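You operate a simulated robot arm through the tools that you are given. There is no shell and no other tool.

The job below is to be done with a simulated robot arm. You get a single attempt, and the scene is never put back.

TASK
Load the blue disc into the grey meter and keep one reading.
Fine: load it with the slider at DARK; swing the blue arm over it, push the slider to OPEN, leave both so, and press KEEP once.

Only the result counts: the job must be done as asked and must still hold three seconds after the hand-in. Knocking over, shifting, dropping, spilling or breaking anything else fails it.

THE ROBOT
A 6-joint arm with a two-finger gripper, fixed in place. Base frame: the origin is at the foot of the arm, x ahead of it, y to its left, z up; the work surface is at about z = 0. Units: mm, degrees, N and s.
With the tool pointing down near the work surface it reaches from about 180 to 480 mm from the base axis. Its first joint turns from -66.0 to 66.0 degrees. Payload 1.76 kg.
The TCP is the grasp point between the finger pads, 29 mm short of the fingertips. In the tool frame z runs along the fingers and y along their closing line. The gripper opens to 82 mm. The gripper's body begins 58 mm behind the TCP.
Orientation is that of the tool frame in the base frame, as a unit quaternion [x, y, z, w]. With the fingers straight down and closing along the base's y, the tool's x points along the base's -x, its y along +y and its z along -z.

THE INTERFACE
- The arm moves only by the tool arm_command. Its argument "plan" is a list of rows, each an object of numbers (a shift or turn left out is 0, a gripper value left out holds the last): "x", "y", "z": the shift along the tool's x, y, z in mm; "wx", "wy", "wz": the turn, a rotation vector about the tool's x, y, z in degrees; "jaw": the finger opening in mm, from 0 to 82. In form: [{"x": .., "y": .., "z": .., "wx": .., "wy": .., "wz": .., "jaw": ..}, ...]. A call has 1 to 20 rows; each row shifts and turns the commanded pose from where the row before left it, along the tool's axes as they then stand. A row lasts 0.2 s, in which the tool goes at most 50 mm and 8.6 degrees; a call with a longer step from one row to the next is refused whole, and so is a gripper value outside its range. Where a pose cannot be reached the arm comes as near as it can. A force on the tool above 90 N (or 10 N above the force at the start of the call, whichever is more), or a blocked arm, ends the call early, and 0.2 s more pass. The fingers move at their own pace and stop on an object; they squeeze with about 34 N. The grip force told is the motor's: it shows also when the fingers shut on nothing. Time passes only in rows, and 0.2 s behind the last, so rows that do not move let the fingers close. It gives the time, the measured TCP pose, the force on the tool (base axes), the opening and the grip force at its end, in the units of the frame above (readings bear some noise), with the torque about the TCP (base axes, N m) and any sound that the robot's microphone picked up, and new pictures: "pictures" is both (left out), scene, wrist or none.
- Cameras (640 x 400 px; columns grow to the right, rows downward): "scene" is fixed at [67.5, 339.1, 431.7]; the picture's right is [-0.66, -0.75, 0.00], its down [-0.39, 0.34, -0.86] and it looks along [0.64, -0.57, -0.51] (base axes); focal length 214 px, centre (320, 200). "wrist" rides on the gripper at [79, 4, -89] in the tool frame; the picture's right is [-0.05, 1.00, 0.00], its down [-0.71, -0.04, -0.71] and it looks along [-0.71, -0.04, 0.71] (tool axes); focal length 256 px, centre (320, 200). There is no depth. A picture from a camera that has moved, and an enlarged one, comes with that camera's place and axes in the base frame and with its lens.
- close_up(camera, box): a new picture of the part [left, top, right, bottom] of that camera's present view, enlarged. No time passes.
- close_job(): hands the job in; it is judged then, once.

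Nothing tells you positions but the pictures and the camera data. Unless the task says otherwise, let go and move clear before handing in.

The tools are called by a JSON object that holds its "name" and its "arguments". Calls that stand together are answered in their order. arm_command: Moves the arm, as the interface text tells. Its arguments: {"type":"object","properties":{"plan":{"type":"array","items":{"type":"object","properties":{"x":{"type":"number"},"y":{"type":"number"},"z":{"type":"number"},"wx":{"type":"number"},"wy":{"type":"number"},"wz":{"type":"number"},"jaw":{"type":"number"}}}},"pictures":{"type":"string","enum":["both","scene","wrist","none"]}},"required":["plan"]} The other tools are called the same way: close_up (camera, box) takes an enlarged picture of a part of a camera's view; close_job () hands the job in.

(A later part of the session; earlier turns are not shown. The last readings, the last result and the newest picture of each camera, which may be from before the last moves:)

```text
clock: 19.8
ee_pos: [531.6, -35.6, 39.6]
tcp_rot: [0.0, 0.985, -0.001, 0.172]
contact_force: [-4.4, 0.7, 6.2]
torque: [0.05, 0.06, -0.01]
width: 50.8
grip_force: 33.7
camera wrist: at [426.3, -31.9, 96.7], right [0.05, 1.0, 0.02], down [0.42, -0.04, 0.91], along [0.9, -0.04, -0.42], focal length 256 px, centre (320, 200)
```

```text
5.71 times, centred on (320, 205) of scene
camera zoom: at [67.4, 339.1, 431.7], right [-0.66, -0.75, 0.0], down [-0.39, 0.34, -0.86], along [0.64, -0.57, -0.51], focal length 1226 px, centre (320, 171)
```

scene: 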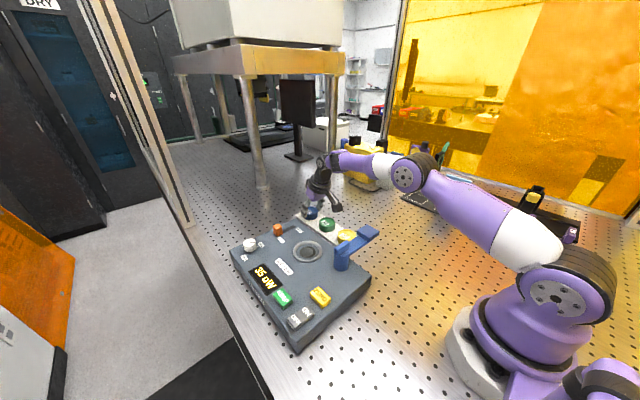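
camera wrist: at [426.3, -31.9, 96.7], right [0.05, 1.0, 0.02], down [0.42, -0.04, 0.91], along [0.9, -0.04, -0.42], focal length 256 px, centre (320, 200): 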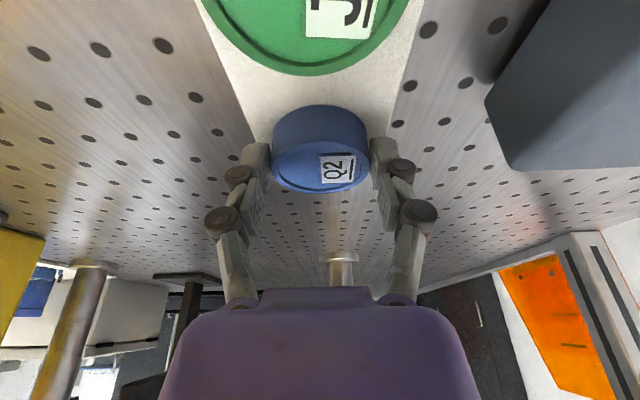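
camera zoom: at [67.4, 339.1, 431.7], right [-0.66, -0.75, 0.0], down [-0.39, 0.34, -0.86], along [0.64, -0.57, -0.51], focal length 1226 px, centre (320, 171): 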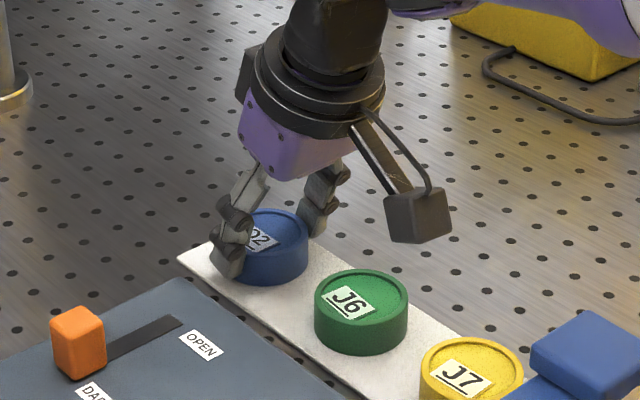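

The pads now overlap the disc more (width 50.8, 34 N). I'll lift a little at a time and check the hold.

{"name": "arm_command", "arguments": {"plan": [{"x": -0.7, "z": -1.9, "jaw": 40}, {"x": -0.7, "z": -1.9}, {"x": -0.7, "z": -1.9}, {"x": -0.7, "z": -1.9}, {"x": -0.7, "z": -1.9}, {}]}}

{"name": "close_up", "arguments": {"camera": "wrist", "box": [220, 70, 420, 230]}}

{"name": "close_up", "arguments": {"camera": "scene", "box": [280, 170, 360, 240]}}

```text
clock: 21.2
ee_pos: [532.1, -36.3, 48.5]
tcp_rot: [-0.001, 0.985, 0.001, 0.173]
contact_force: [0.0, 0.1, -0.9]
torque: [0.0, 0.03, 0.03]
width: 50.8
grip_force: 33.7
camera wrist: at [426.4, -32.8, 105.6], right [0.05, 1.0, 0.02], down [0.42, -0.04, 0.91], along [0.9, -0.04, -0.42], focal length 256 px, centre (320, 200)
```

scene: 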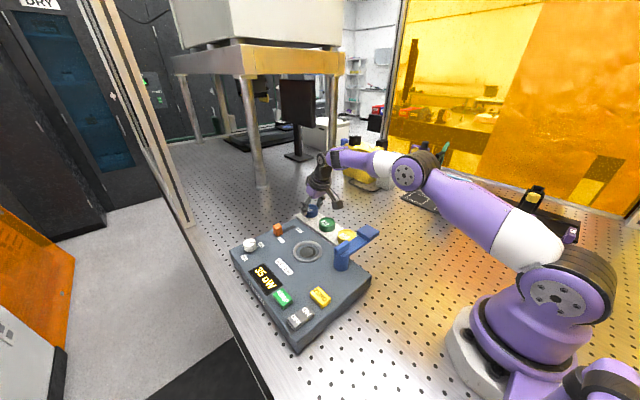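
wrist: 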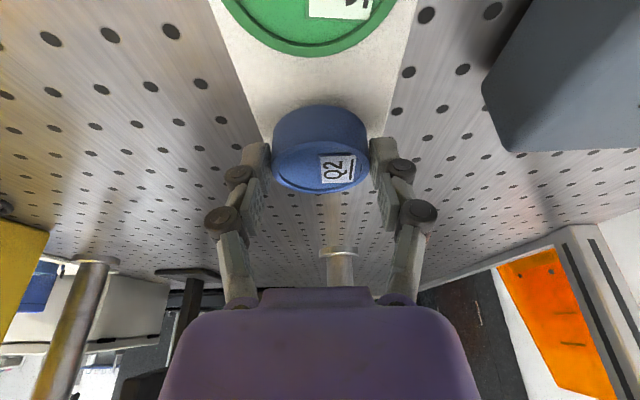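

```text
2.50 times, centred on (320, 150) of wrist
camera zoom: at [426.4, -32.8, 105.6], right [0.05, 1.0, 0.02], down [0.42, -0.04, 0.91], along [0.9, -0.04, -0.42], focal length 640 px, centre (320, 325)
```

zoom: 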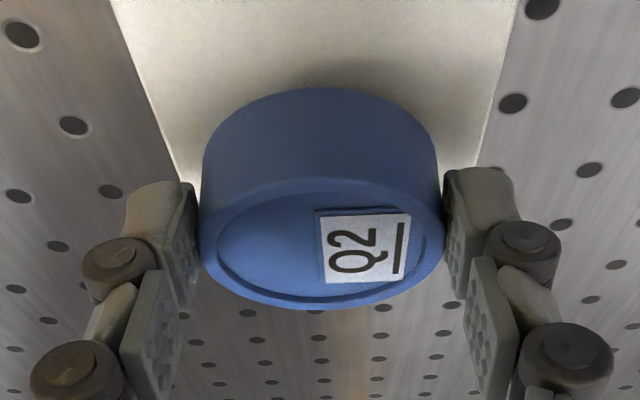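

```text
5.71 times, centred on (320, 205) of scene
camera zoom: at [67.5, 339.1, 431.7], right [-0.66, -0.75, 0.0], down [-0.39, 0.34, -0.86], along [0.64, -0.57, -0.51], focal length 1226 px, centre (320, 171)
```

zoom: 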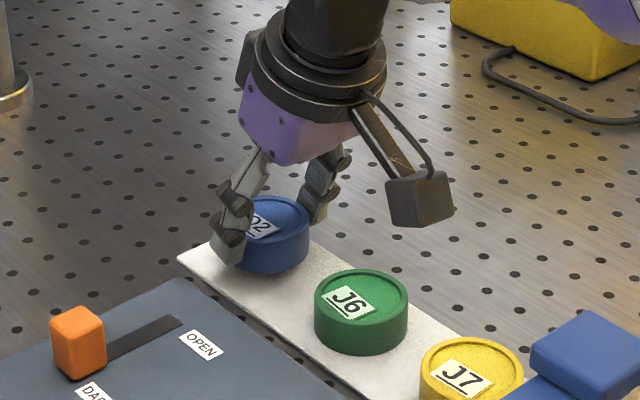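

The disc is securely held and level, with its bottom about 31 mm below the TCP. I'll carry it up and over toward the meter, keeping it well clear of the slider knob and the other discs.

{"name": "arm_command", "arguments": {"plan": [{"x": -1.4, "z": -15.5}, {"x": -1.4, "z": -15.5}, {"x": -1.4, "z": -15.5}, {"x": 13, "y": 16, "z": -13}, {"x": 13, "y": 16, "z": -13}, {"x": 13, "y": 16, "z": -13}, {"x": 13, "y": 16, "z": -13}, {"x": 13, "y": 16, "z": -13}, {"x": 13, "y": 16, "z": -13}, {}]}}

```text
clock: 23.4
ee_pos: [419.1, 58.5, 140.3]
tcp_rot: [-0.001, 0.985, 0.0, 0.172]
contact_force: [0.1, -0.5, 0.1]
torque: [-0.01, -0.01, -0.01]
width: 50.9
grip_force: 34.0
camera wrist: at [314.0, 62.7, 197.9], right [0.05, 1.0, 0.02], down [0.42, -0.04, 0.91], along [0.9, -0.04, -0.42], focal length 256 px, centre (320, 200)
```

scene: 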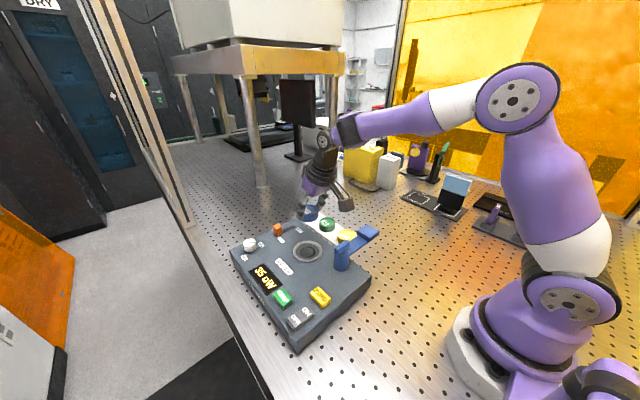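
wrist: 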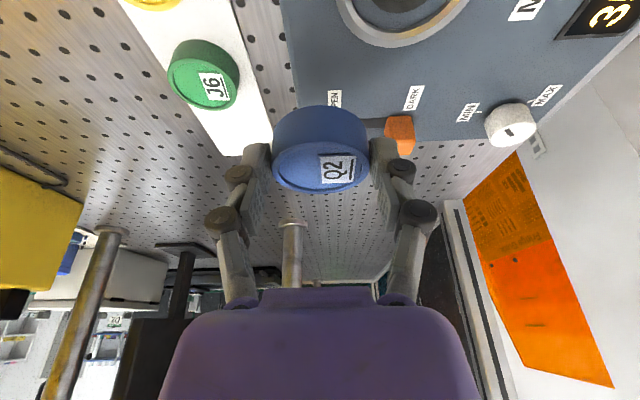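

The disc is carried safely. Next I yaw about 20° clockwise so the camera box keeps clear of the blue arm's post, then move above the well.

{"name": "arm_command", "arguments": {"plan": [{"wx": 2.28, "wz": 6.27}, {"wx": 2.28, "wz": 6.27}, {"wx": 2.28, "wz": 6.27}, {"x": 16.4, "y": 7.4, "z": -2}, {"x": 16.4, "y": 7.4, "z": -2}, {"x": 16.4, "y": 7.4, "z": -2}, {"x": 16.4, "y": 7.4, "z": -2}, {}]}}

{"name": "close_up", "arguments": {"camera": "wrist", "box": [200, 50, 440, 210]}}

{"name": "close_up", "arguments": {"camera": "scene", "box": [260, 180, 380, 290]}}

```text
clock: 25.2
ee_pos: [371.0, 109.8, 124.3]
tcp_rot: [0.17, 0.97, -0.03, 0.171]
contact_force: [-0.1, -0.1, -1.3]
torque: [0.02, 0.02, -0.02]
width: 50.6
grip_force: 33.8
camera wrist: at [272.8, 148.9, 182.4], right [0.39, 0.92, 0.02], down [0.38, -0.18, 0.91], along [0.84, -0.35, -0.42], focal length 256 px, centre (320, 200)
```

scene: 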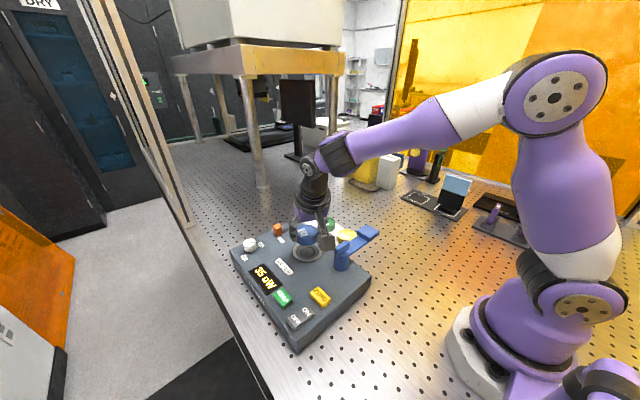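
wrist: 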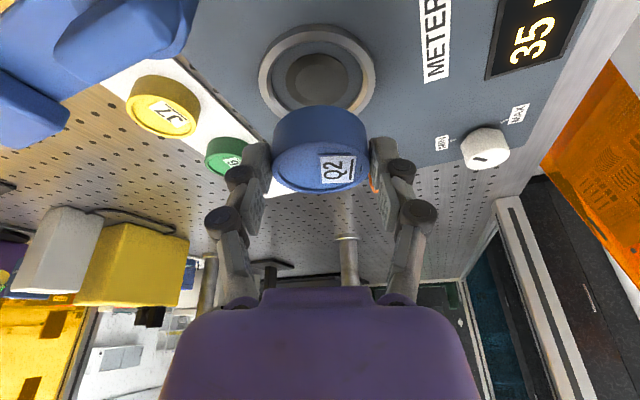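

```text
2.50 times, centred on (320, 130) of wrist
camera zoom: at [272.8, 148.9, 182.4], right [0.39, 0.92, 0.02], down [0.38, -0.18, 0.91], along [0.84, -0.35, -0.42], focal length 640 px, centre (320, 375)
```

zoom: 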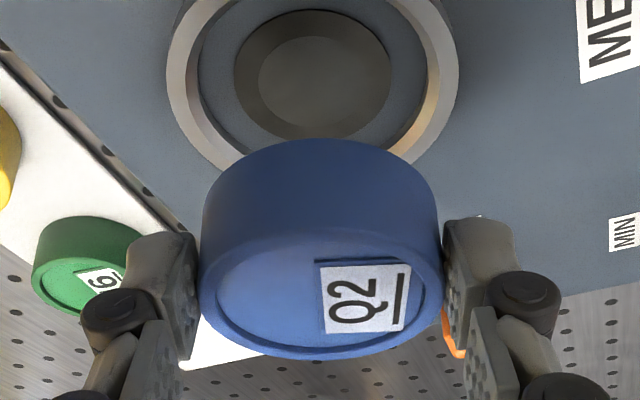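

```text
3.64 times, centred on (320, 235) of scene
camera zoom: at [67.5, 339.1, 431.7], right [-0.66, -0.75, 0.0], down [-0.39, 0.34, -0.86], along [0.64, -0.57, -0.51], focal length 780 px, centre (320, 73)
```

zoom: 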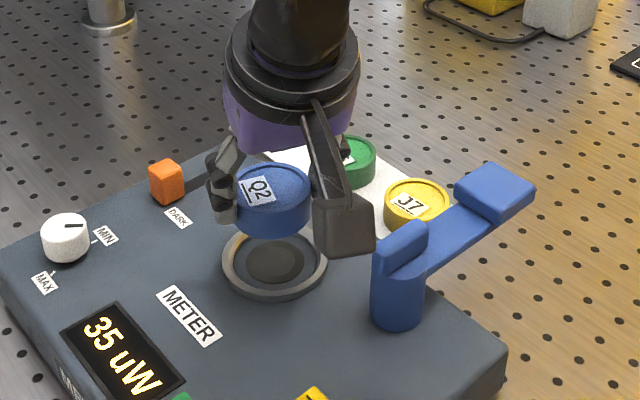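

The ring of the well is visible just behind the disc. I'll enlarge that area to measure the offset between disc and well.

{"name": "close_up", "arguments": {"camera": "wrist", "box": [240, 10, 400, 130]}}

{"name": "close_up", "arguments": {"camera": "scene", "box": [280, 215, 350, 275]}}

```text
3.33 times, centred on (320, 70) of wrist
camera zoom: at [272.8, 148.9, 182.4], right [0.39, 0.92, 0.02], down [0.38, -0.18, 0.91], along [0.84, -0.35, -0.42], focal length 853 px, centre (320, 633)
```

zoom: 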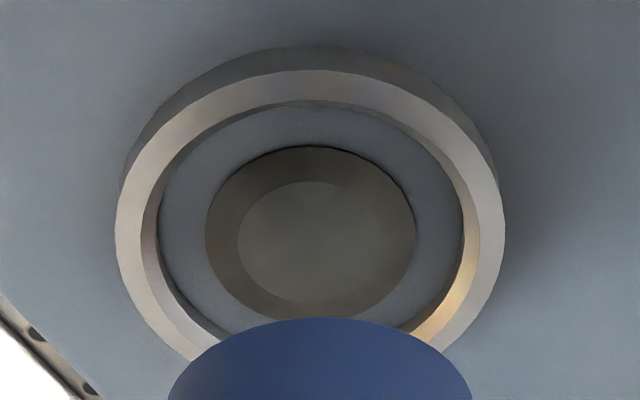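

```text
6.67 times, centred on (315, 245) of scene
camera zoom: at [67.5, 339.1, 431.7], right [-0.66, -0.75, 0.0], down [-0.39, 0.34, -0.86], along [0.64, -0.57, -0.51], focal length 1430 px, centre (353, -100)
```

zoom: 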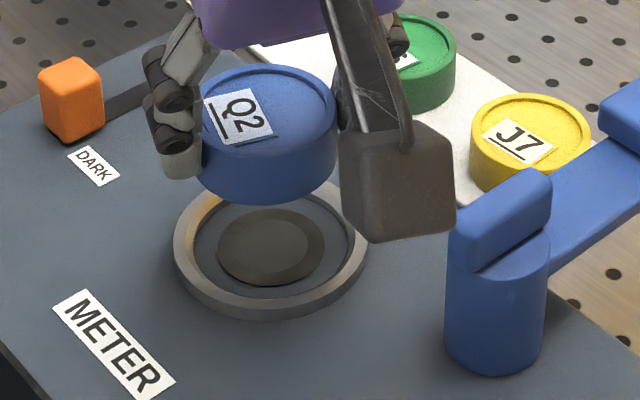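

The well ring is about 6 mm tall and the held disc is nearly centred over it, within 2–3 mm. I'll make a small correction, lower to just above the ring, and check again.

{"name": "arm_command", "arguments": {"plan": [{"x": 2.8, "y": -0.4, "z": 9.6}, {"x": 2.8, "y": -0.4, "z": 9.6}, {"x": 2.8, "y": -0.5, "z": 9.6}, {}]}}

{"name": "close_up", "arguments": {"camera": "wrist", "box": [220, 40, 420, 190]}}

{"name": "close_up", "arguments": {"camera": "scene", "box": [280, 215, 350, 275]}}

```text
clock: 26.2
ee_pos: [370.4, 109.0, 93.6]
tcp_rot: [0.171, 0.97, -0.03, 0.17]
contact_force: [1.0, 0.2, -0.3]
torque: [-0.01, 0.02, 0.0]
width: 50.6
grip_force: 33.8
camera wrist: at [273.1, 147.5, 152.0], right [0.39, 0.92, 0.02], down [0.38, -0.18, 0.91], along [0.84, -0.35, -0.42], focal length 256 px, centre (320, 200)
```

scene: 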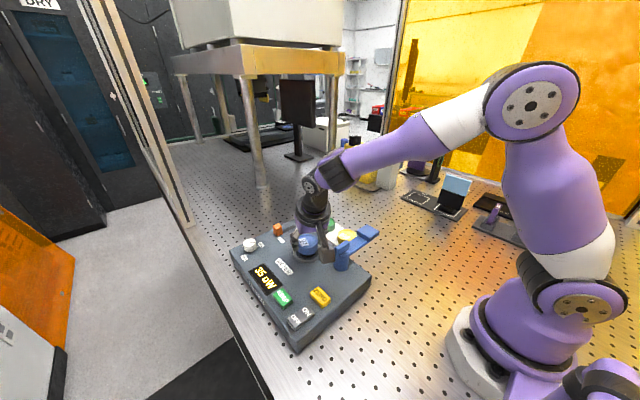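
wrist: 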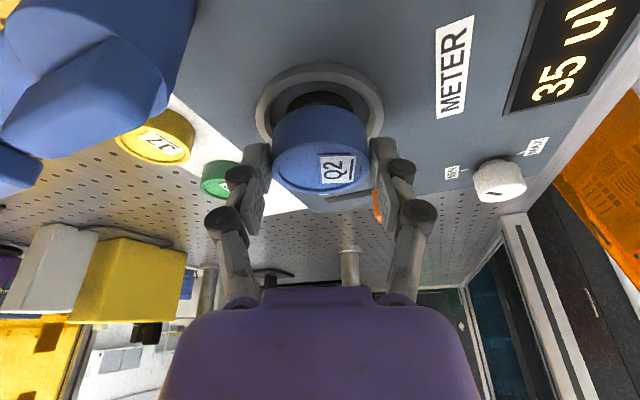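

```text
2.67 times, centred on (320, 115) of wrist
camera zoom: at [273.1, 147.5, 152.0], right [0.39, 0.92, 0.02], down [0.38, -0.18, 0.91], along [0.84, -0.35, -0.42], focal length 683 px, centre (320, 427)
```

zoom: 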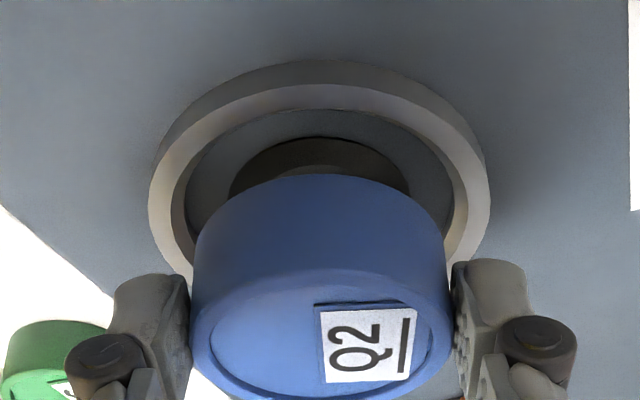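

```text
6.67 times, centred on (315, 245) of scene
camera zoom: at [67.5, 339.1, 431.7], right [-0.66, -0.75, 0.0], down [-0.39, 0.34, -0.86], along [0.64, -0.57, -0.51], focal length 1430 px, centre (353, -100)
```

zoom: 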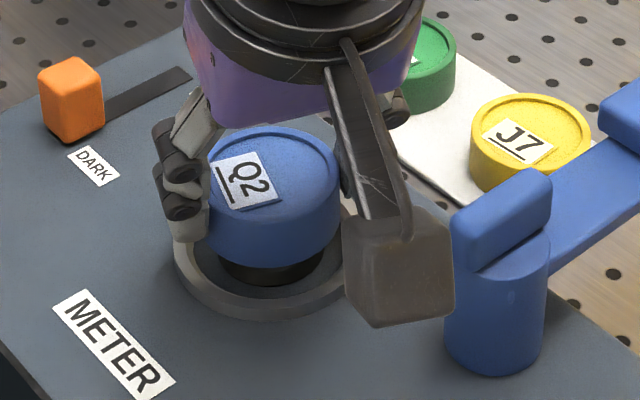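

By comparing widths from two heights, the ring top is at z≈50 and the disc needs about 2 mm more forward to be centred. I'll apply that, lower most of the way, and look once more.

{"name": "arm_command", "arguments": {"plan": [{"x": 1.2, "z": 6.5}, {"x": 1.2, "z": 6.5}, {}]}}

{"name": "close_up", "arguments": {"camera": "wrist", "box": [220, 50, 420, 200]}}

{"name": "close_up", "arguments": {"camera": "scene", "box": [280, 215, 350, 275]}}

```text
clock: 27.0
ee_pos: [373.7, 107.2, 82.6]
tcp_rot: [0.172, 0.97, -0.029, 0.171]
contact_force: [-14.1, -3.0, 17.0]
torque: [-0.24, -0.14, -0.22]
width: 51.0
grip_force: 33.9
camera wrist: at [276.6, 146.7, 140.0], right [0.39, 0.92, 0.02], down [0.38, -0.18, 0.91], along [0.84, -0.35, -0.42], focal length 256 px, centre (320, 200)
```

scene: 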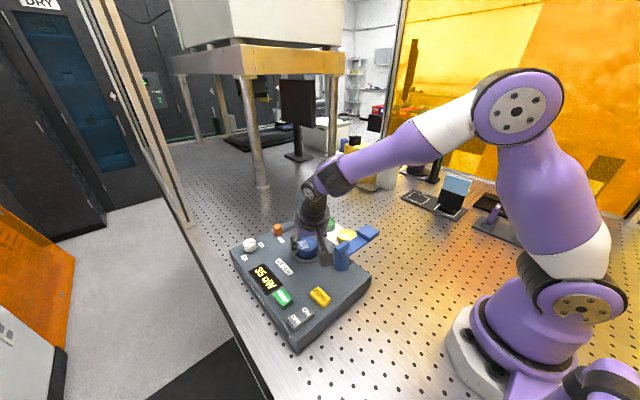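
wrist: 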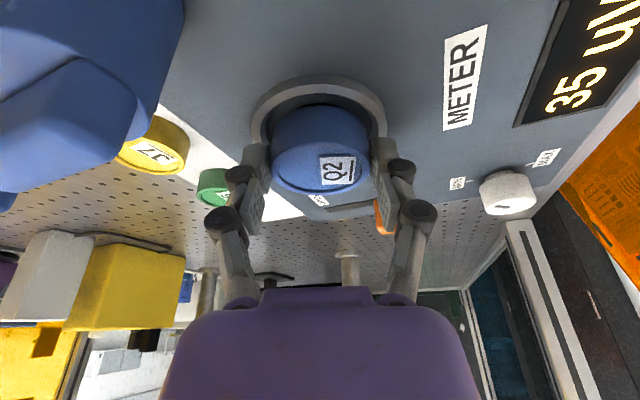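

```text
2.67 times, centred on (320, 125) of wrist
camera zoom: at [276.6, 146.7, 140.0], right [0.39, 0.92, 0.02], down [0.38, -0.18, 0.91], along [0.84, -0.35, -0.42], focal length 683 px, centre (320, 400)
```

zoom: 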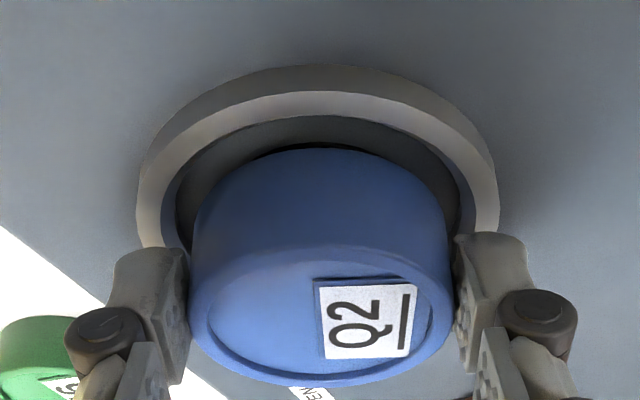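

```text
6.67 times, centred on (315, 245) of scene
camera zoom: at [67.4, 339.1, 431.7], right [-0.66, -0.75, 0.0], down [-0.39, 0.34, -0.86], along [0.64, -0.57, -0.51], focal length 1430 px, centre (353, -100)
```

zoom: 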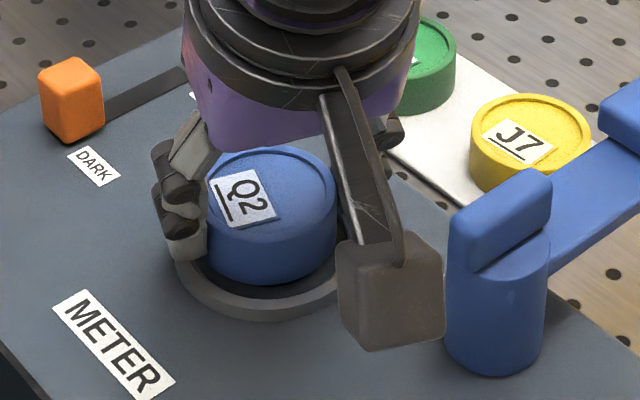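

I feel contact: about 17 N up and 14 N back, and the torque puts it at the disc's far edge. I'll look closely at the disc and ring before adjusting.

{"name": "close_up", "arguments": {"camera": "scene", "box": [292, 235, 332, 270]}}

{"name": "close_up", "arguments": {"camera": "wrist", "box": [260, 70, 380, 160]}}

```text
11.43 times, centred on (312, 252) of scene
camera zoom: at [67.4, 339.1, 431.7], right [-0.66, -0.75, 0.0], down [-0.39, 0.34, -0.86], along [0.64, -0.57, -0.51], focal length 2451 px, centre (411, -400)
```

zoom: 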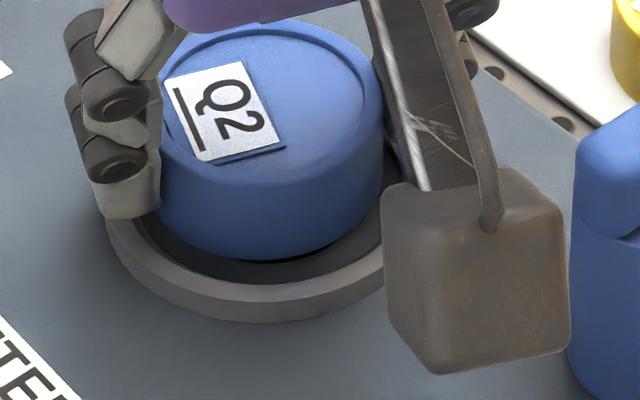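

```text
4.44 times, centred on (320, 115) of wrist
camera zoom: at [276.6, 146.7, 140.0], right [0.39, 0.92, 0.02], down [0.38, -0.18, 0.91], along [0.84, -0.35, -0.42], focal length 1138 px, centre (320, 578)
```

zoom: 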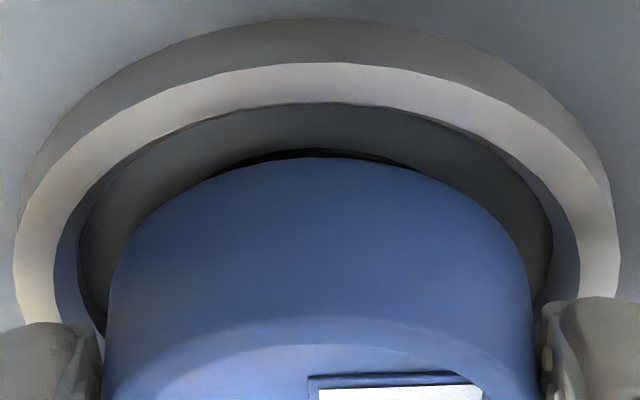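

The contact point is at the disc's far rim, so the disc sits a few mm too far forward. I'll raise slightly, shift back about 4 mm toward the camera side, and re-check the force at the same height.

{"name": "arm_command", "arguments": {"plan": [{"x": -1.4, "z": -3.8}, {"x": 3.75, "y": 0.2, "z": -1.4}, {}], "pictures": "none"}}

{"name": "close_up", "arguments": {"camera": "wrist", "box": [220, 50, 420, 200]}}

{"name": "close_up", "arguments": {"camera": "scene", "box": [292, 235, 332, 270]}}

```text
clock: 27.8
ee_pos: [368.5, 108.9, 86.4]
tcp_rot: [0.172, 0.97, -0.031, 0.169]
contact_force: [-0.6, -0.5, 0.5]
torque: [0.0, 0.01, -0.02]
width: 50.8
grip_force: 34.4
```

```text
2.67 times, centred on (320, 125) of wrist
camera zoom: at [271.9, 148.6, 143.1], right [0.39, 0.92, 0.02], down [0.39, -0.18, 0.91], along [0.84, -0.34, -0.42], focal length 683 px, centre (320, 400)
```

zoom: 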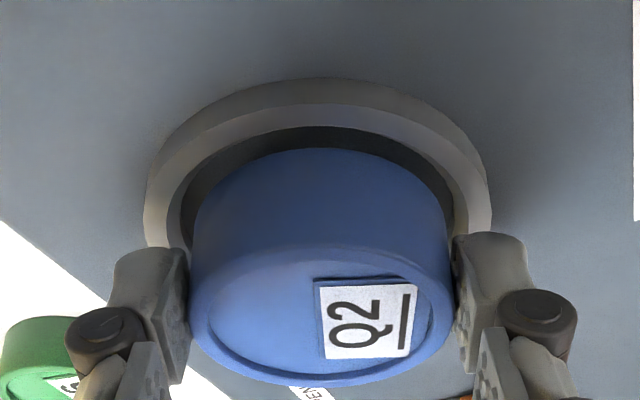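

```text
11.43 times, centred on (312, 252) of scene
camera zoom: at [67.5, 339.1, 431.7], right [-0.66, -0.75, 0.0], down [-0.39, 0.34, -0.86], along [0.64, -0.57, -0.51], focal length 2451 px, centre (411, -400)
```

zoom: 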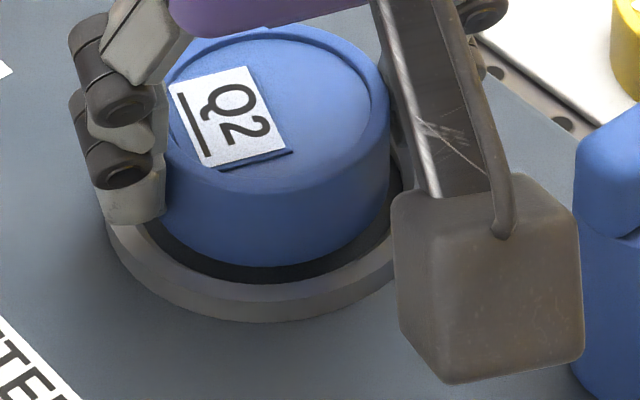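

Contact is released and the grip is intact. Now I lower in small steps until the disc touches down.

{"name": "arm_command", "arguments": {"plan": [{"x": 0.68, "z": 1.88}, {"x": 0.68, "z": 1.88}, {"x": 0.34, "z": 0.94}, {"x": 0.34, "z": 0.94}, {}]}}

{"name": "close_up", "arguments": {"camera": "wrist", "box": [220, 50, 420, 200]}}

{"name": "close_up", "arguments": {"camera": "scene", "box": [292, 235, 332, 270]}}

```text
clock: 29.0
ee_pos: [368.8, 110.2, 79.4]
tcp_rot: [0.172, 0.97, -0.031, 0.169]
contact_force: [-0.1, 0.4, -1.2]
torque: [-0.01, -0.03, -0.01]
width: 50.6
grip_force: 33.4
camera wrist: at [272.0, 149.2, 137.2], right [0.39, 0.92, 0.02], down [0.39, -0.18, 0.91], along [0.84, -0.35, -0.42], focal length 256 px, centre (320, 200)
```

scene: 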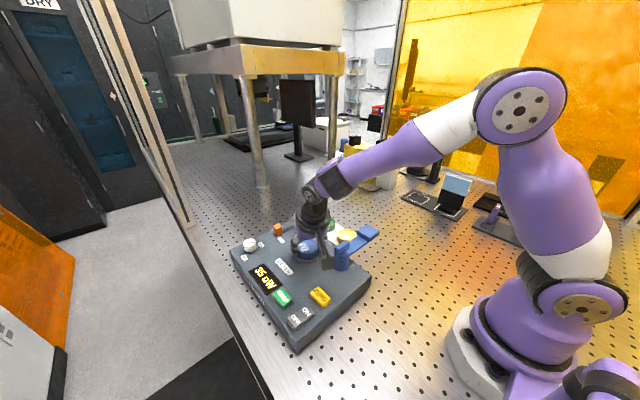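
wrist: 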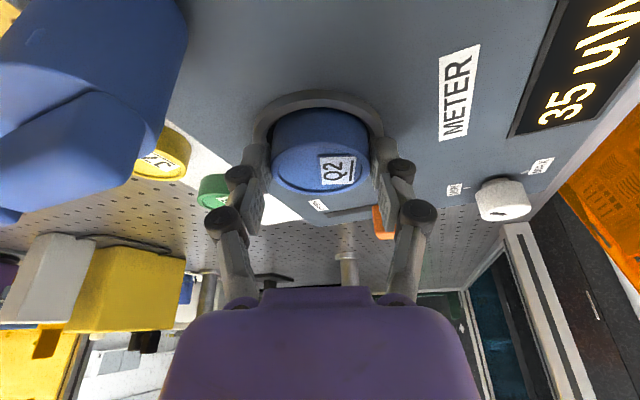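

```text
2.67 times, centred on (320, 125) of wrist
camera zoom: at [272.0, 149.2, 137.2], right [0.39, 0.92, 0.02], down [0.39, -0.18, 0.91], along [0.84, -0.35, -0.42], focal length 683 px, centre (320, 400)
```

zoom: 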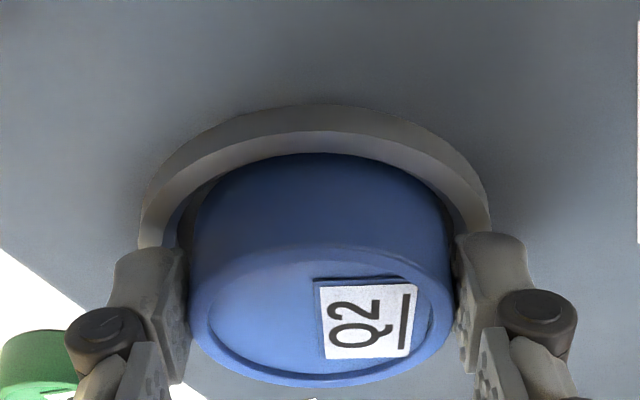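

```text
11.43 times, centred on (312, 252) of scene
camera zoom: at [67.5, 339.1, 431.7], right [-0.66, -0.75, 0.0], down [-0.39, 0.34, -0.86], along [0.64, -0.57, -0.51], focal length 2451 px, centre (411, -400)
```

zoom: 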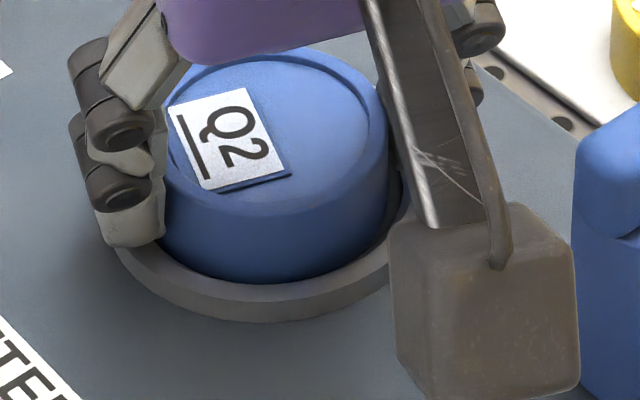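

The disc is now inside the ring with no contact. I continue down in 1 mm steps until it touches the floor.

{"name": "arm_command", "arguments": {"plan": [{"x": 0.34, "z": 0.94}, {"x": 0.34, "z": 0.94}, {}], "pictures": "none"}}

```text
clock: 29.8
ee_pos: [371.8, 110.3, 78.9]
tcp_rot: [0.172, 0.97, -0.029, 0.172]
contact_force: [-4.2, -1.6, 20.4]
torque: [-0.05, 0.1, -0.06]
width: 50.9
grip_force: 34.3
```

The force is now about 20 N up, acting between the finger positions, so the fingertips have reached the ring top with the disc a couple of mm inside the well. I'll ease up 1 mm and open gently to let it settle.

{"name": "arm_command", "arguments": {"plan": [{"x": -0.34, "z": -0.94}, {"jaw": 52.5}, {"jaw": 55}, {"jaw": 60}, {}, {}]}}

{"name": "close_up", "arguments": {"camera": "wrist", "box": [220, 50, 420, 200]}}

{"name": "close_up", "arguments": {"camera": "scene", "box": [292, 235, 332, 270]}}

```text
clock: 31.2
ee_pos: [370.8, 110.6, 78.0]
tcp_rot: [0.171, 0.97, -0.03, 0.17]
contact_force: [0.1, -0.1, 0.1]
torque: [0.0, 0.01, 0.04]
width: 59.9
grip_force: 0.1
camera wrist: at [272.9, 149.4, 135.6], right [0.39, 0.92, 0.02], down [0.39, -0.18, 0.91], along [0.84, -0.35, -0.42], focal length 256 px, centre (320, 200)
```

scene: 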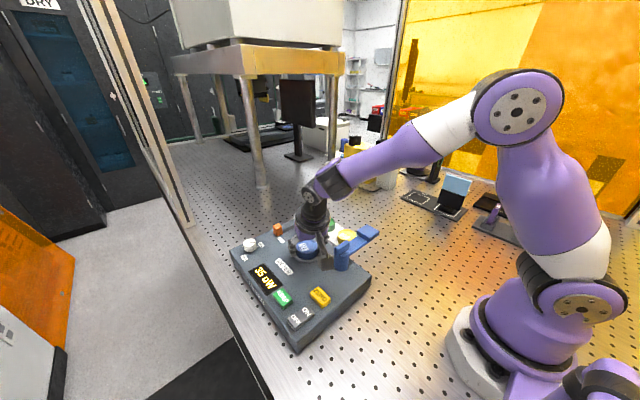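
wrist: 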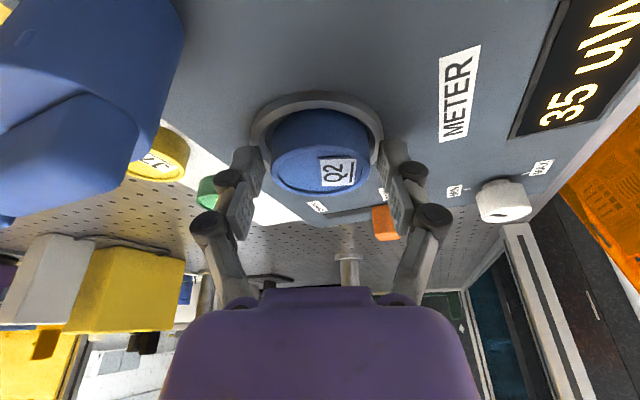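

```text
2.67 times, centred on (320, 125) of wrist
camera zoom: at [272.9, 149.4, 135.6], right [0.39, 0.92, 0.02], down [0.39, -0.18, 0.91], along [0.84, -0.35, -0.42], focal length 683 px, centre (320, 400)
```

zoom: 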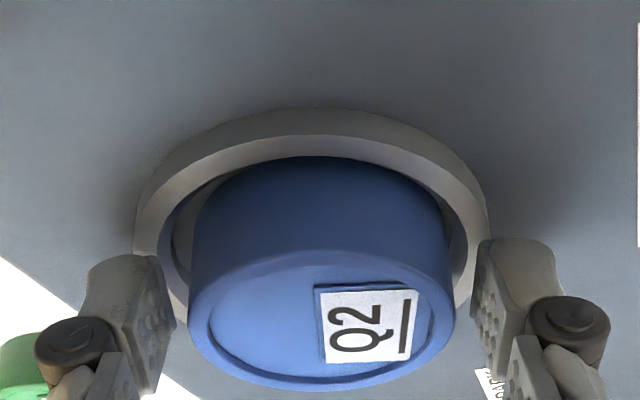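

```text
11.43 times, centred on (312, 252) of scene
camera zoom: at [67.5, 339.1, 431.7], right [-0.66, -0.75, 0.0], down [-0.39, 0.34, -0.86], along [0.64, -0.57, -0.51], focal length 2451 px, centre (411, -400)
```

zoom: 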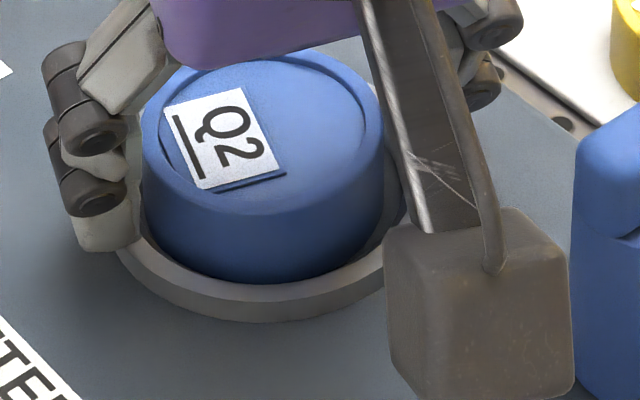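

The disc is released and sits level inside the ring. I'll back the gripper off upward and inspect how it's seated.

{"name": "arm_command", "arguments": {"plan": [{"jaw": 68}, {"z": -15}, {"z": -25}, {"z": -30}, {"z": -30}, {}]}}

{"name": "close_up", "arguments": {"camera": "wrist", "box": [220, 50, 420, 200]}}

{"name": "close_up", "arguments": {"camera": "scene", "box": [260, 190, 390, 290]}}

```text
clock: 32.6
ee_pos: [339.0, 122.5, 173.9]
tcp_rot: [0.172, 0.97, -0.03, 0.17]
contact_force: [-0.4, 0.2, 0.3]
torque: [0.0, -0.02, 0.01]
width: 68.0
grip_force: 0.2
camera wrist: at [240.9, 162.4, 232.1], right [0.39, 0.92, 0.02], down [0.38, -0.18, 0.91], along [0.84, -0.35, -0.42], focal length 256 px, centre (320, 200)
```

scene: 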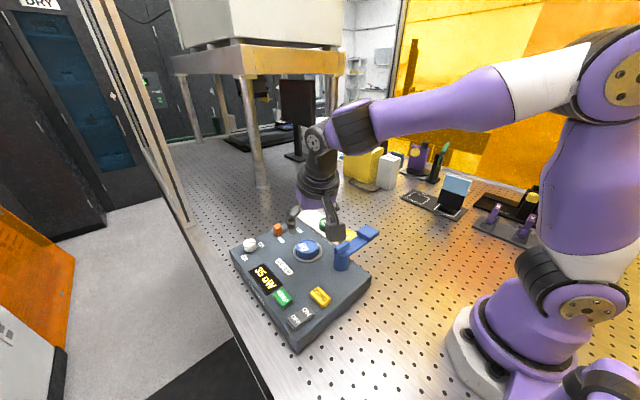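
wrist: 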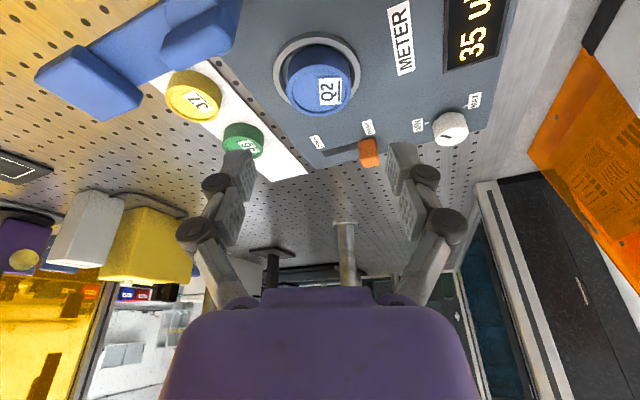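

```text
2.67 times, centred on (320, 125) of wrist
camera zoom: at [240.9, 162.4, 232.1], right [0.39, 0.92, 0.02], down [0.38, -0.18, 0.91], along [0.84, -0.35, -0.42], focal length 683 px, centre (320, 400)
```

zoom: 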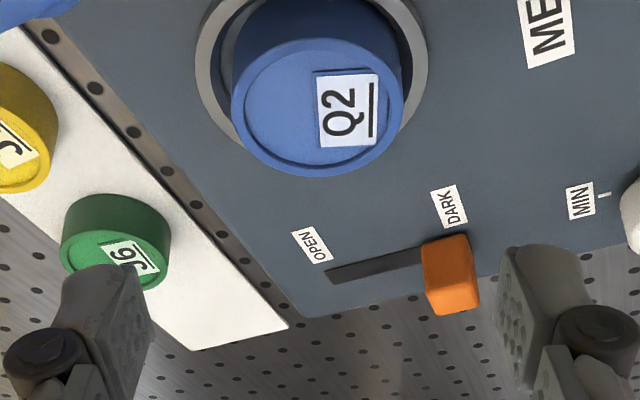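

```text
4.00 times, centred on (325, 240) of scene
camera zoom: at [67.5, 339.1, 431.7], right [-0.66, -0.75, 0.0], down [-0.39, 0.34, -0.86], along [0.64, -0.57, -0.51], focal length 858 px, centre (300, 40)
```

zoom: 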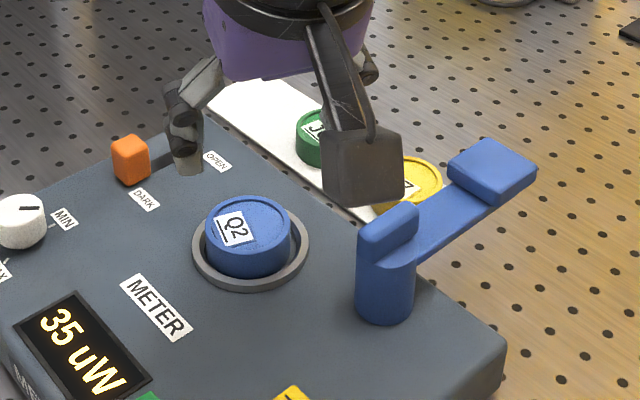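

The disc sits flat in the ring. I'll enlarge to judge how well it is centred.

{"name": "close_up", "arguments": {"camera": "wrist", "box": [260, 20, 370, 130]}}

{"name": "close_up", "arguments": {"camera": "scene", "box": [292, 232, 332, 268]}}

{"name": "close_up", "arguments": {"camera": "wrist", "box": [30, 0, 260, 130]}}

{"name": "close_up", "arguments": {"camera": "scene", "box": [325, 215, 390, 280]}}

```text
3.64 times, centred on (315, 75) of wrist
camera zoom: at [240.9, 162.4, 232.1], right [0.39, 0.92, 0.02], down [0.38, -0.18, 0.91], along [0.84, -0.35, -0.42], focal length 931 px, centre (338, 654)
```

zoom: 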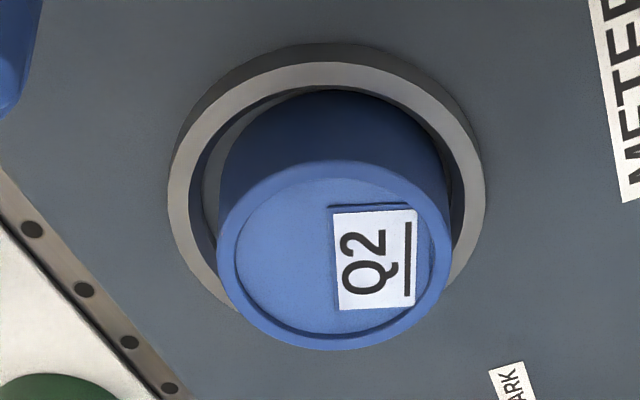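

```text
11.11 times, centred on (312, 250) of scene
camera zoom: at [67.5, 339.1, 431.7], right [-0.66, -0.75, 0.0], down [-0.39, 0.34, -0.86], along [0.64, -0.57, -0.51], focal length 2383 px, centre (409, -356)
```

zoom: 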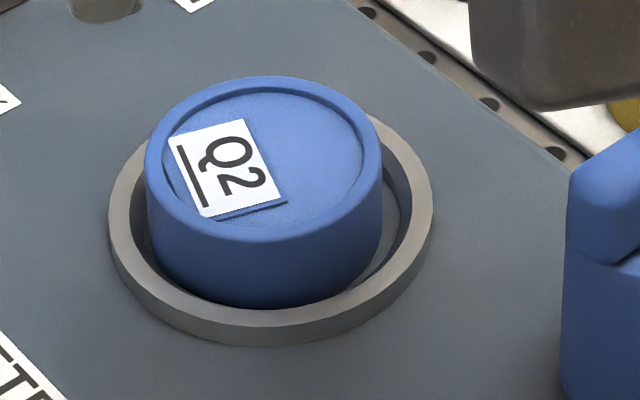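

```text
2.78 times, centred on (145, 65) of wrist
camera zoom: at [240.9, 162.4, 232.1], right [0.39, 0.92, 0.02], down [0.38, -0.18, 0.91], along [0.84, -0.35, -0.42], focal length 712 px, centre (807, 576)
```

zoom: 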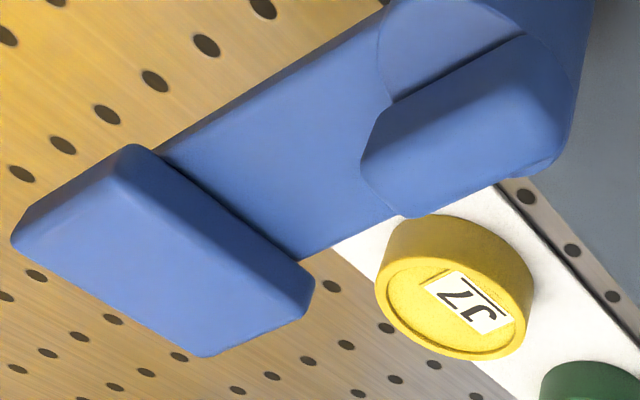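

```text
6.15 times, centred on (358, 248) of scene
camera zoom: at [67.5, 339.1, 431.7], right [-0.66, -0.75, 0.0], down [-0.39, 0.34, -0.86], along [0.64, -0.57, -0.51], focal length 1320 px, centre (89, -92)
```

zoom: 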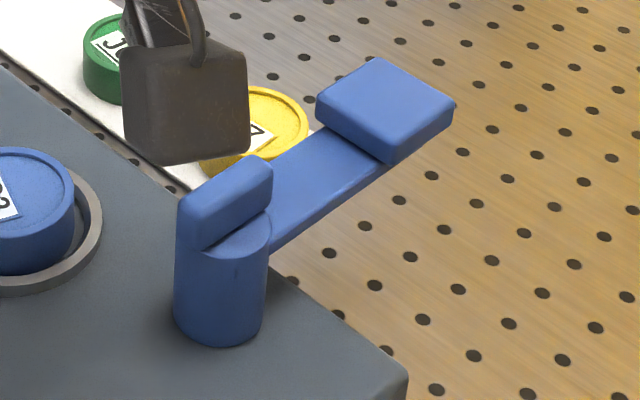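

The blue disc is well seated in the ring, about 1–2 mm off centre. Next is the blue arm: pivot ≈(292,73), head ≈(292,-16) at z≈83–96, and it must swing about 110° counter-clockwise over the well. I'll straighten the tool, close the fingers, and go high to the back (-x) side of the head.

{"name": "arm_command", "arguments": {"plan": [{"wy": 6.8, "jaw": 30}, {"wy": 6.8, "jaw": 0}, {"wy": 6.5}, {"wz": 7.5}, {"wz": 7.5}, {}, {"x": -0.3, "y": -33.1}, {"x": -0.3, "y": -33.1}, {"x": -0.3, "y": -33.1}, {"x": -0.3, "y": -33.1}, {"x": -0.3, "y": -33.1}, {}]}}

{"name": "close_up", "arguments": {"camera": "scene", "box": [260, 170, 400, 290]}}

```text
clock: 35.2
ee_pos: [241.9, -15.8, 173.0]
tcp_rot: [0.3, 0.954, 0.0, -0.002]
contact_force: [-0.8, -0.1, -0.4]
torque: [-0.01, 0.01, -0.03]
width: 0.2
grip_force: 28.8
camera wrist: at [179.5, 32.4, 263.5], right [0.62, 0.79, 0.0], down [0.56, -0.44, 0.7], along [0.55, -0.44, -0.71], focal length 256 px, centre (320, 200)
```

scene: 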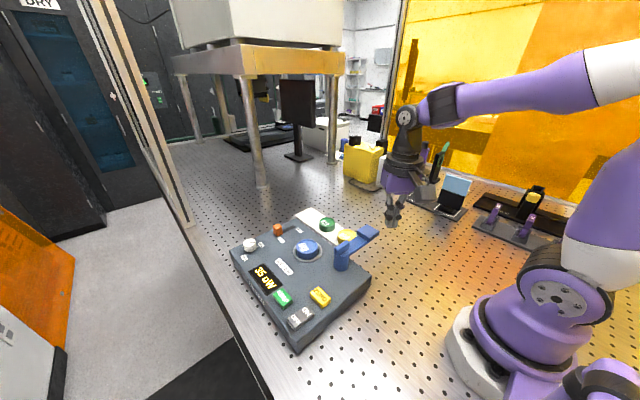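
wrist: 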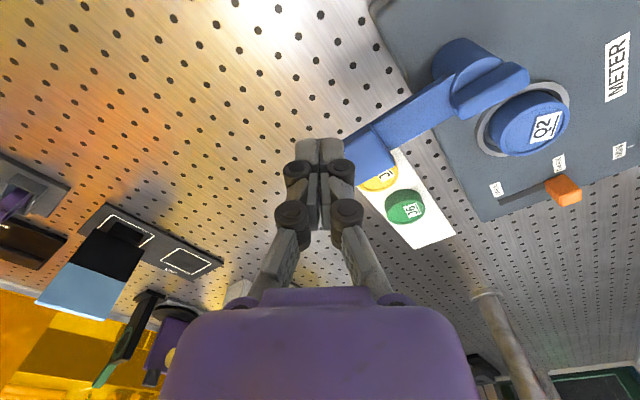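

```text
3.33 times, centred on (330, 230) of scene
camera zoom: at [67.5, 339.1, 431.7], right [-0.66, -0.75, 0.0], down [-0.39, 0.34, -0.86], along [0.64, -0.57, -0.51], focal length 715 px, centre (287, 100)
```

zoom: 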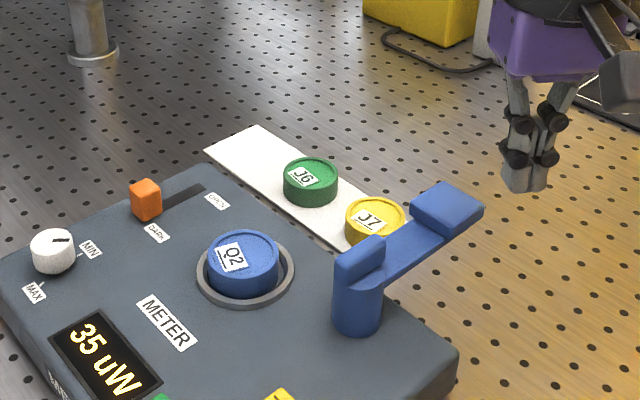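

The closed fingers are high on the base side of the blue head. I'll enlarge the blue arm to measure the head and pivot from this new viewpoint.

{"name": "close_up", "arguments": {"camera": "wrist", "box": [330, 20, 570, 190]}}

{"name": "close_up", "arguments": {"camera": "wrist", "box": [260, 100, 430, 230]}}

```text
2.35 times, centred on (450, 105) of wrist
camera zoom: at [179.5, 32.4, 263.5], right [0.62, 0.79, 0.0], down [0.56, -0.44, 0.7], along [0.55, -0.44, -0.71], focal length 602 px, centre (14, 424)
```

zoom: 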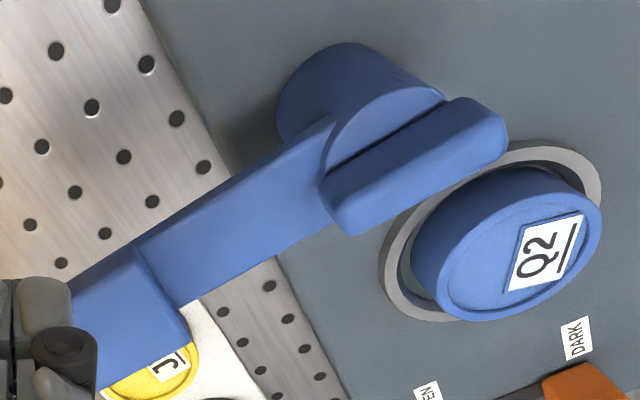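

```text
3.08 times, centred on (345, 165) of wrist
camera zoom: at [179.5, 32.4, 263.5], right [0.62, 0.79, 0.0], down [0.56, -0.44, 0.7], along [0.55, -0.44, -0.71], focal length 788 px, centre (243, 308)
```

zoom: 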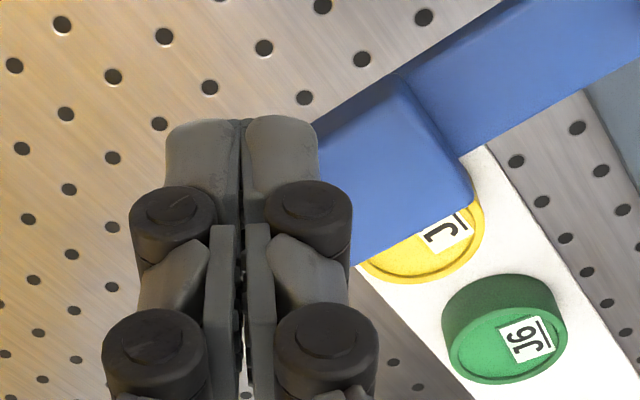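

The head spans about x 273–314, y -36 to 4, and the arm lies exactly along -y. I lower the closed fingers beside it with the tips at about z≈86 (above disc height) and begin a gentle push in +x along the arc.

{"name": "arm_command", "arguments": {"plan": [{"z": 19.3}, {"z": 19.3}, {"z": 19.4}, {}, {"x": -4.6, "y": 3.5}, {"x": -4.6, "y": 3.5}, {"x": -4.6, "y": 3.6}, {"x": -7.5, "y": 2.9}, {"x": -7.5, "y": 2.9}, {"x": -7.5, "y": 3.0}, {}]}}

{"name": "close_up", "arguments": {"camera": "scene", "box": [260, 170, 400, 290]}}

```text
clock: 37.6
ee_pos: [284.5, -19.2, 114.2]
tcp_rot: [0.301, 0.954, -0.001, -0.002]
contact_force: [-0.1, 0.7, -0.5]
torque: [0.02, 0.01, -0.04]
width: 0.0
grip_force: 28.4
camera wrist: at [221.5, 29.0, 204.9], right [0.62, 0.79, 0.0], down [0.56, -0.44, 0.7], along [0.55, -0.44, -0.71], focal length 256 px, centre (320, 200)
```

scene: 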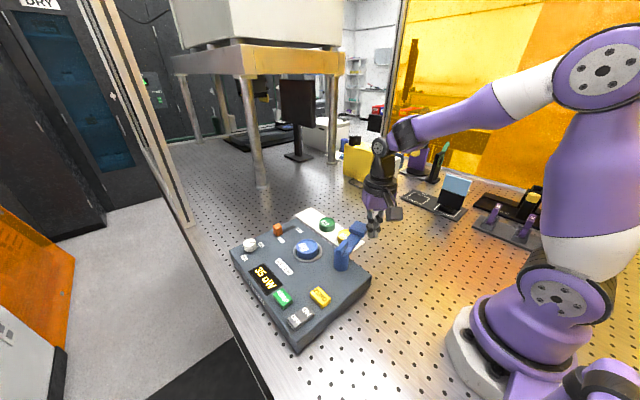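
wrist: 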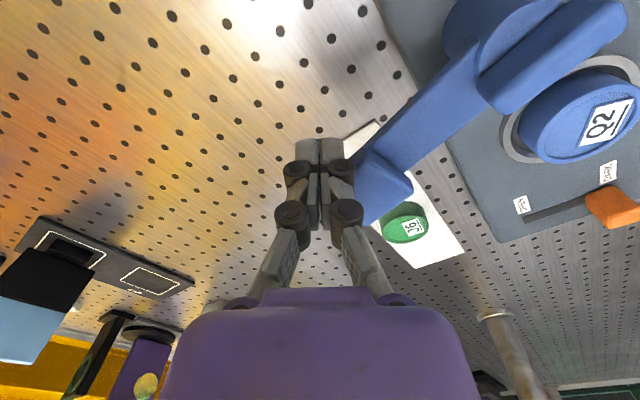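

```text
3.33 times, centred on (330, 230) of scene
camera zoom: at [67.5, 339.1, 431.7], right [-0.66, -0.75, 0.0], down [-0.39, 0.34, -0.86], along [0.64, -0.57, -0.51], focal length 715 px, centre (287, 100)
```

zoom: 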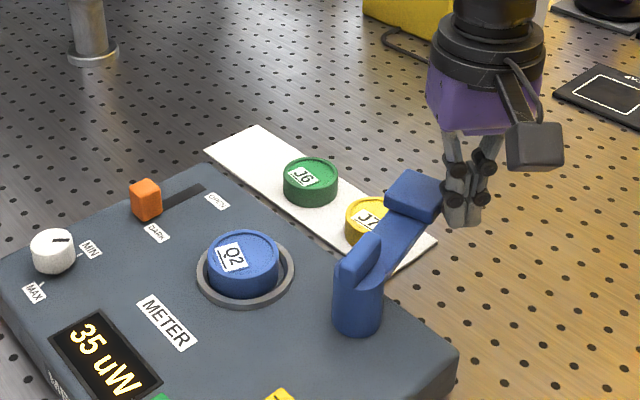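

The blue arm is swinging with almost no resistance and the meter hasn't moved. I'll continue the arc.

{"name": "arm_command", "arguments": {"plan": [{"x": -6.7, "y": 5.0}, {"x": -6.7, "y": 5.0}, {"x": -6.6, "y": 5.1}, {"x": -5.1, "y": 6.9}, {"x": -5.1, "y": 6.9}, {"x": -5.1, "y": 6.8}, {"x": -3.1, "y": 7.7}, {"x": -3.1, "y": 7.7}, {"x": -3.05, "y": 7.8}, {}]}}

{"name": "close_up", "arguments": {"camera": "scene", "box": [260, 170, 400, 290]}}

```text
clock: 39.8
ee_pos: [354.0, 2.1, 114.9]
tcp_rot: [0.3, 0.954, 0.0, -0.002]
contact_force: [-0.3, -0.7, 0.3]
torque: [0.01, 0.02, 0.05]
width: 0.0
grip_force: 28.8
camera wrist: at [292.3, 50.8, 205.1], right [0.62, 0.79, 0.0], down [0.56, -0.44, 0.71], along [0.55, -0.44, -0.71], focal length 256 px, centre (320, 200)
```

scene: 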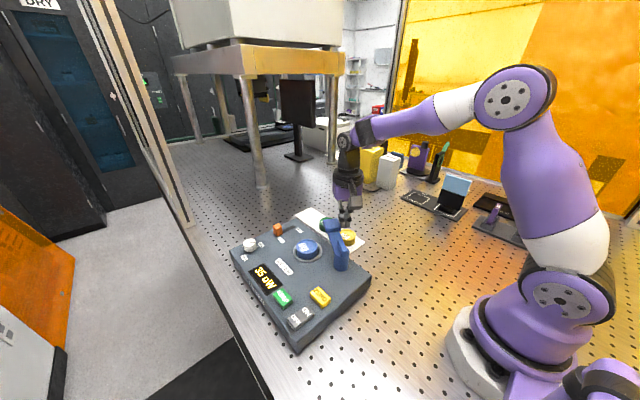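
wrist: 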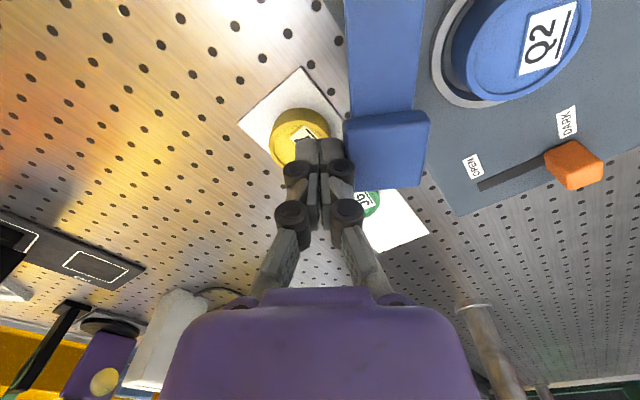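

```text
3.33 times, centred on (330, 230) of scene
camera zoom: at [67.5, 339.1, 431.7], right [-0.66, -0.75, 0.0], down [-0.39, 0.34, -0.86], along [0.64, -0.57, -0.51], focal length 715 px, centre (287, 100)
```

zoom: 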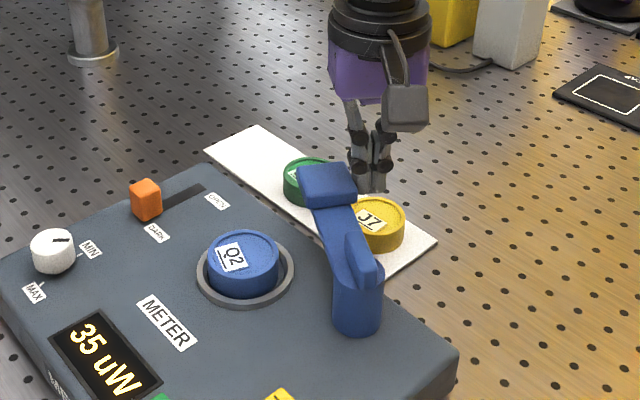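

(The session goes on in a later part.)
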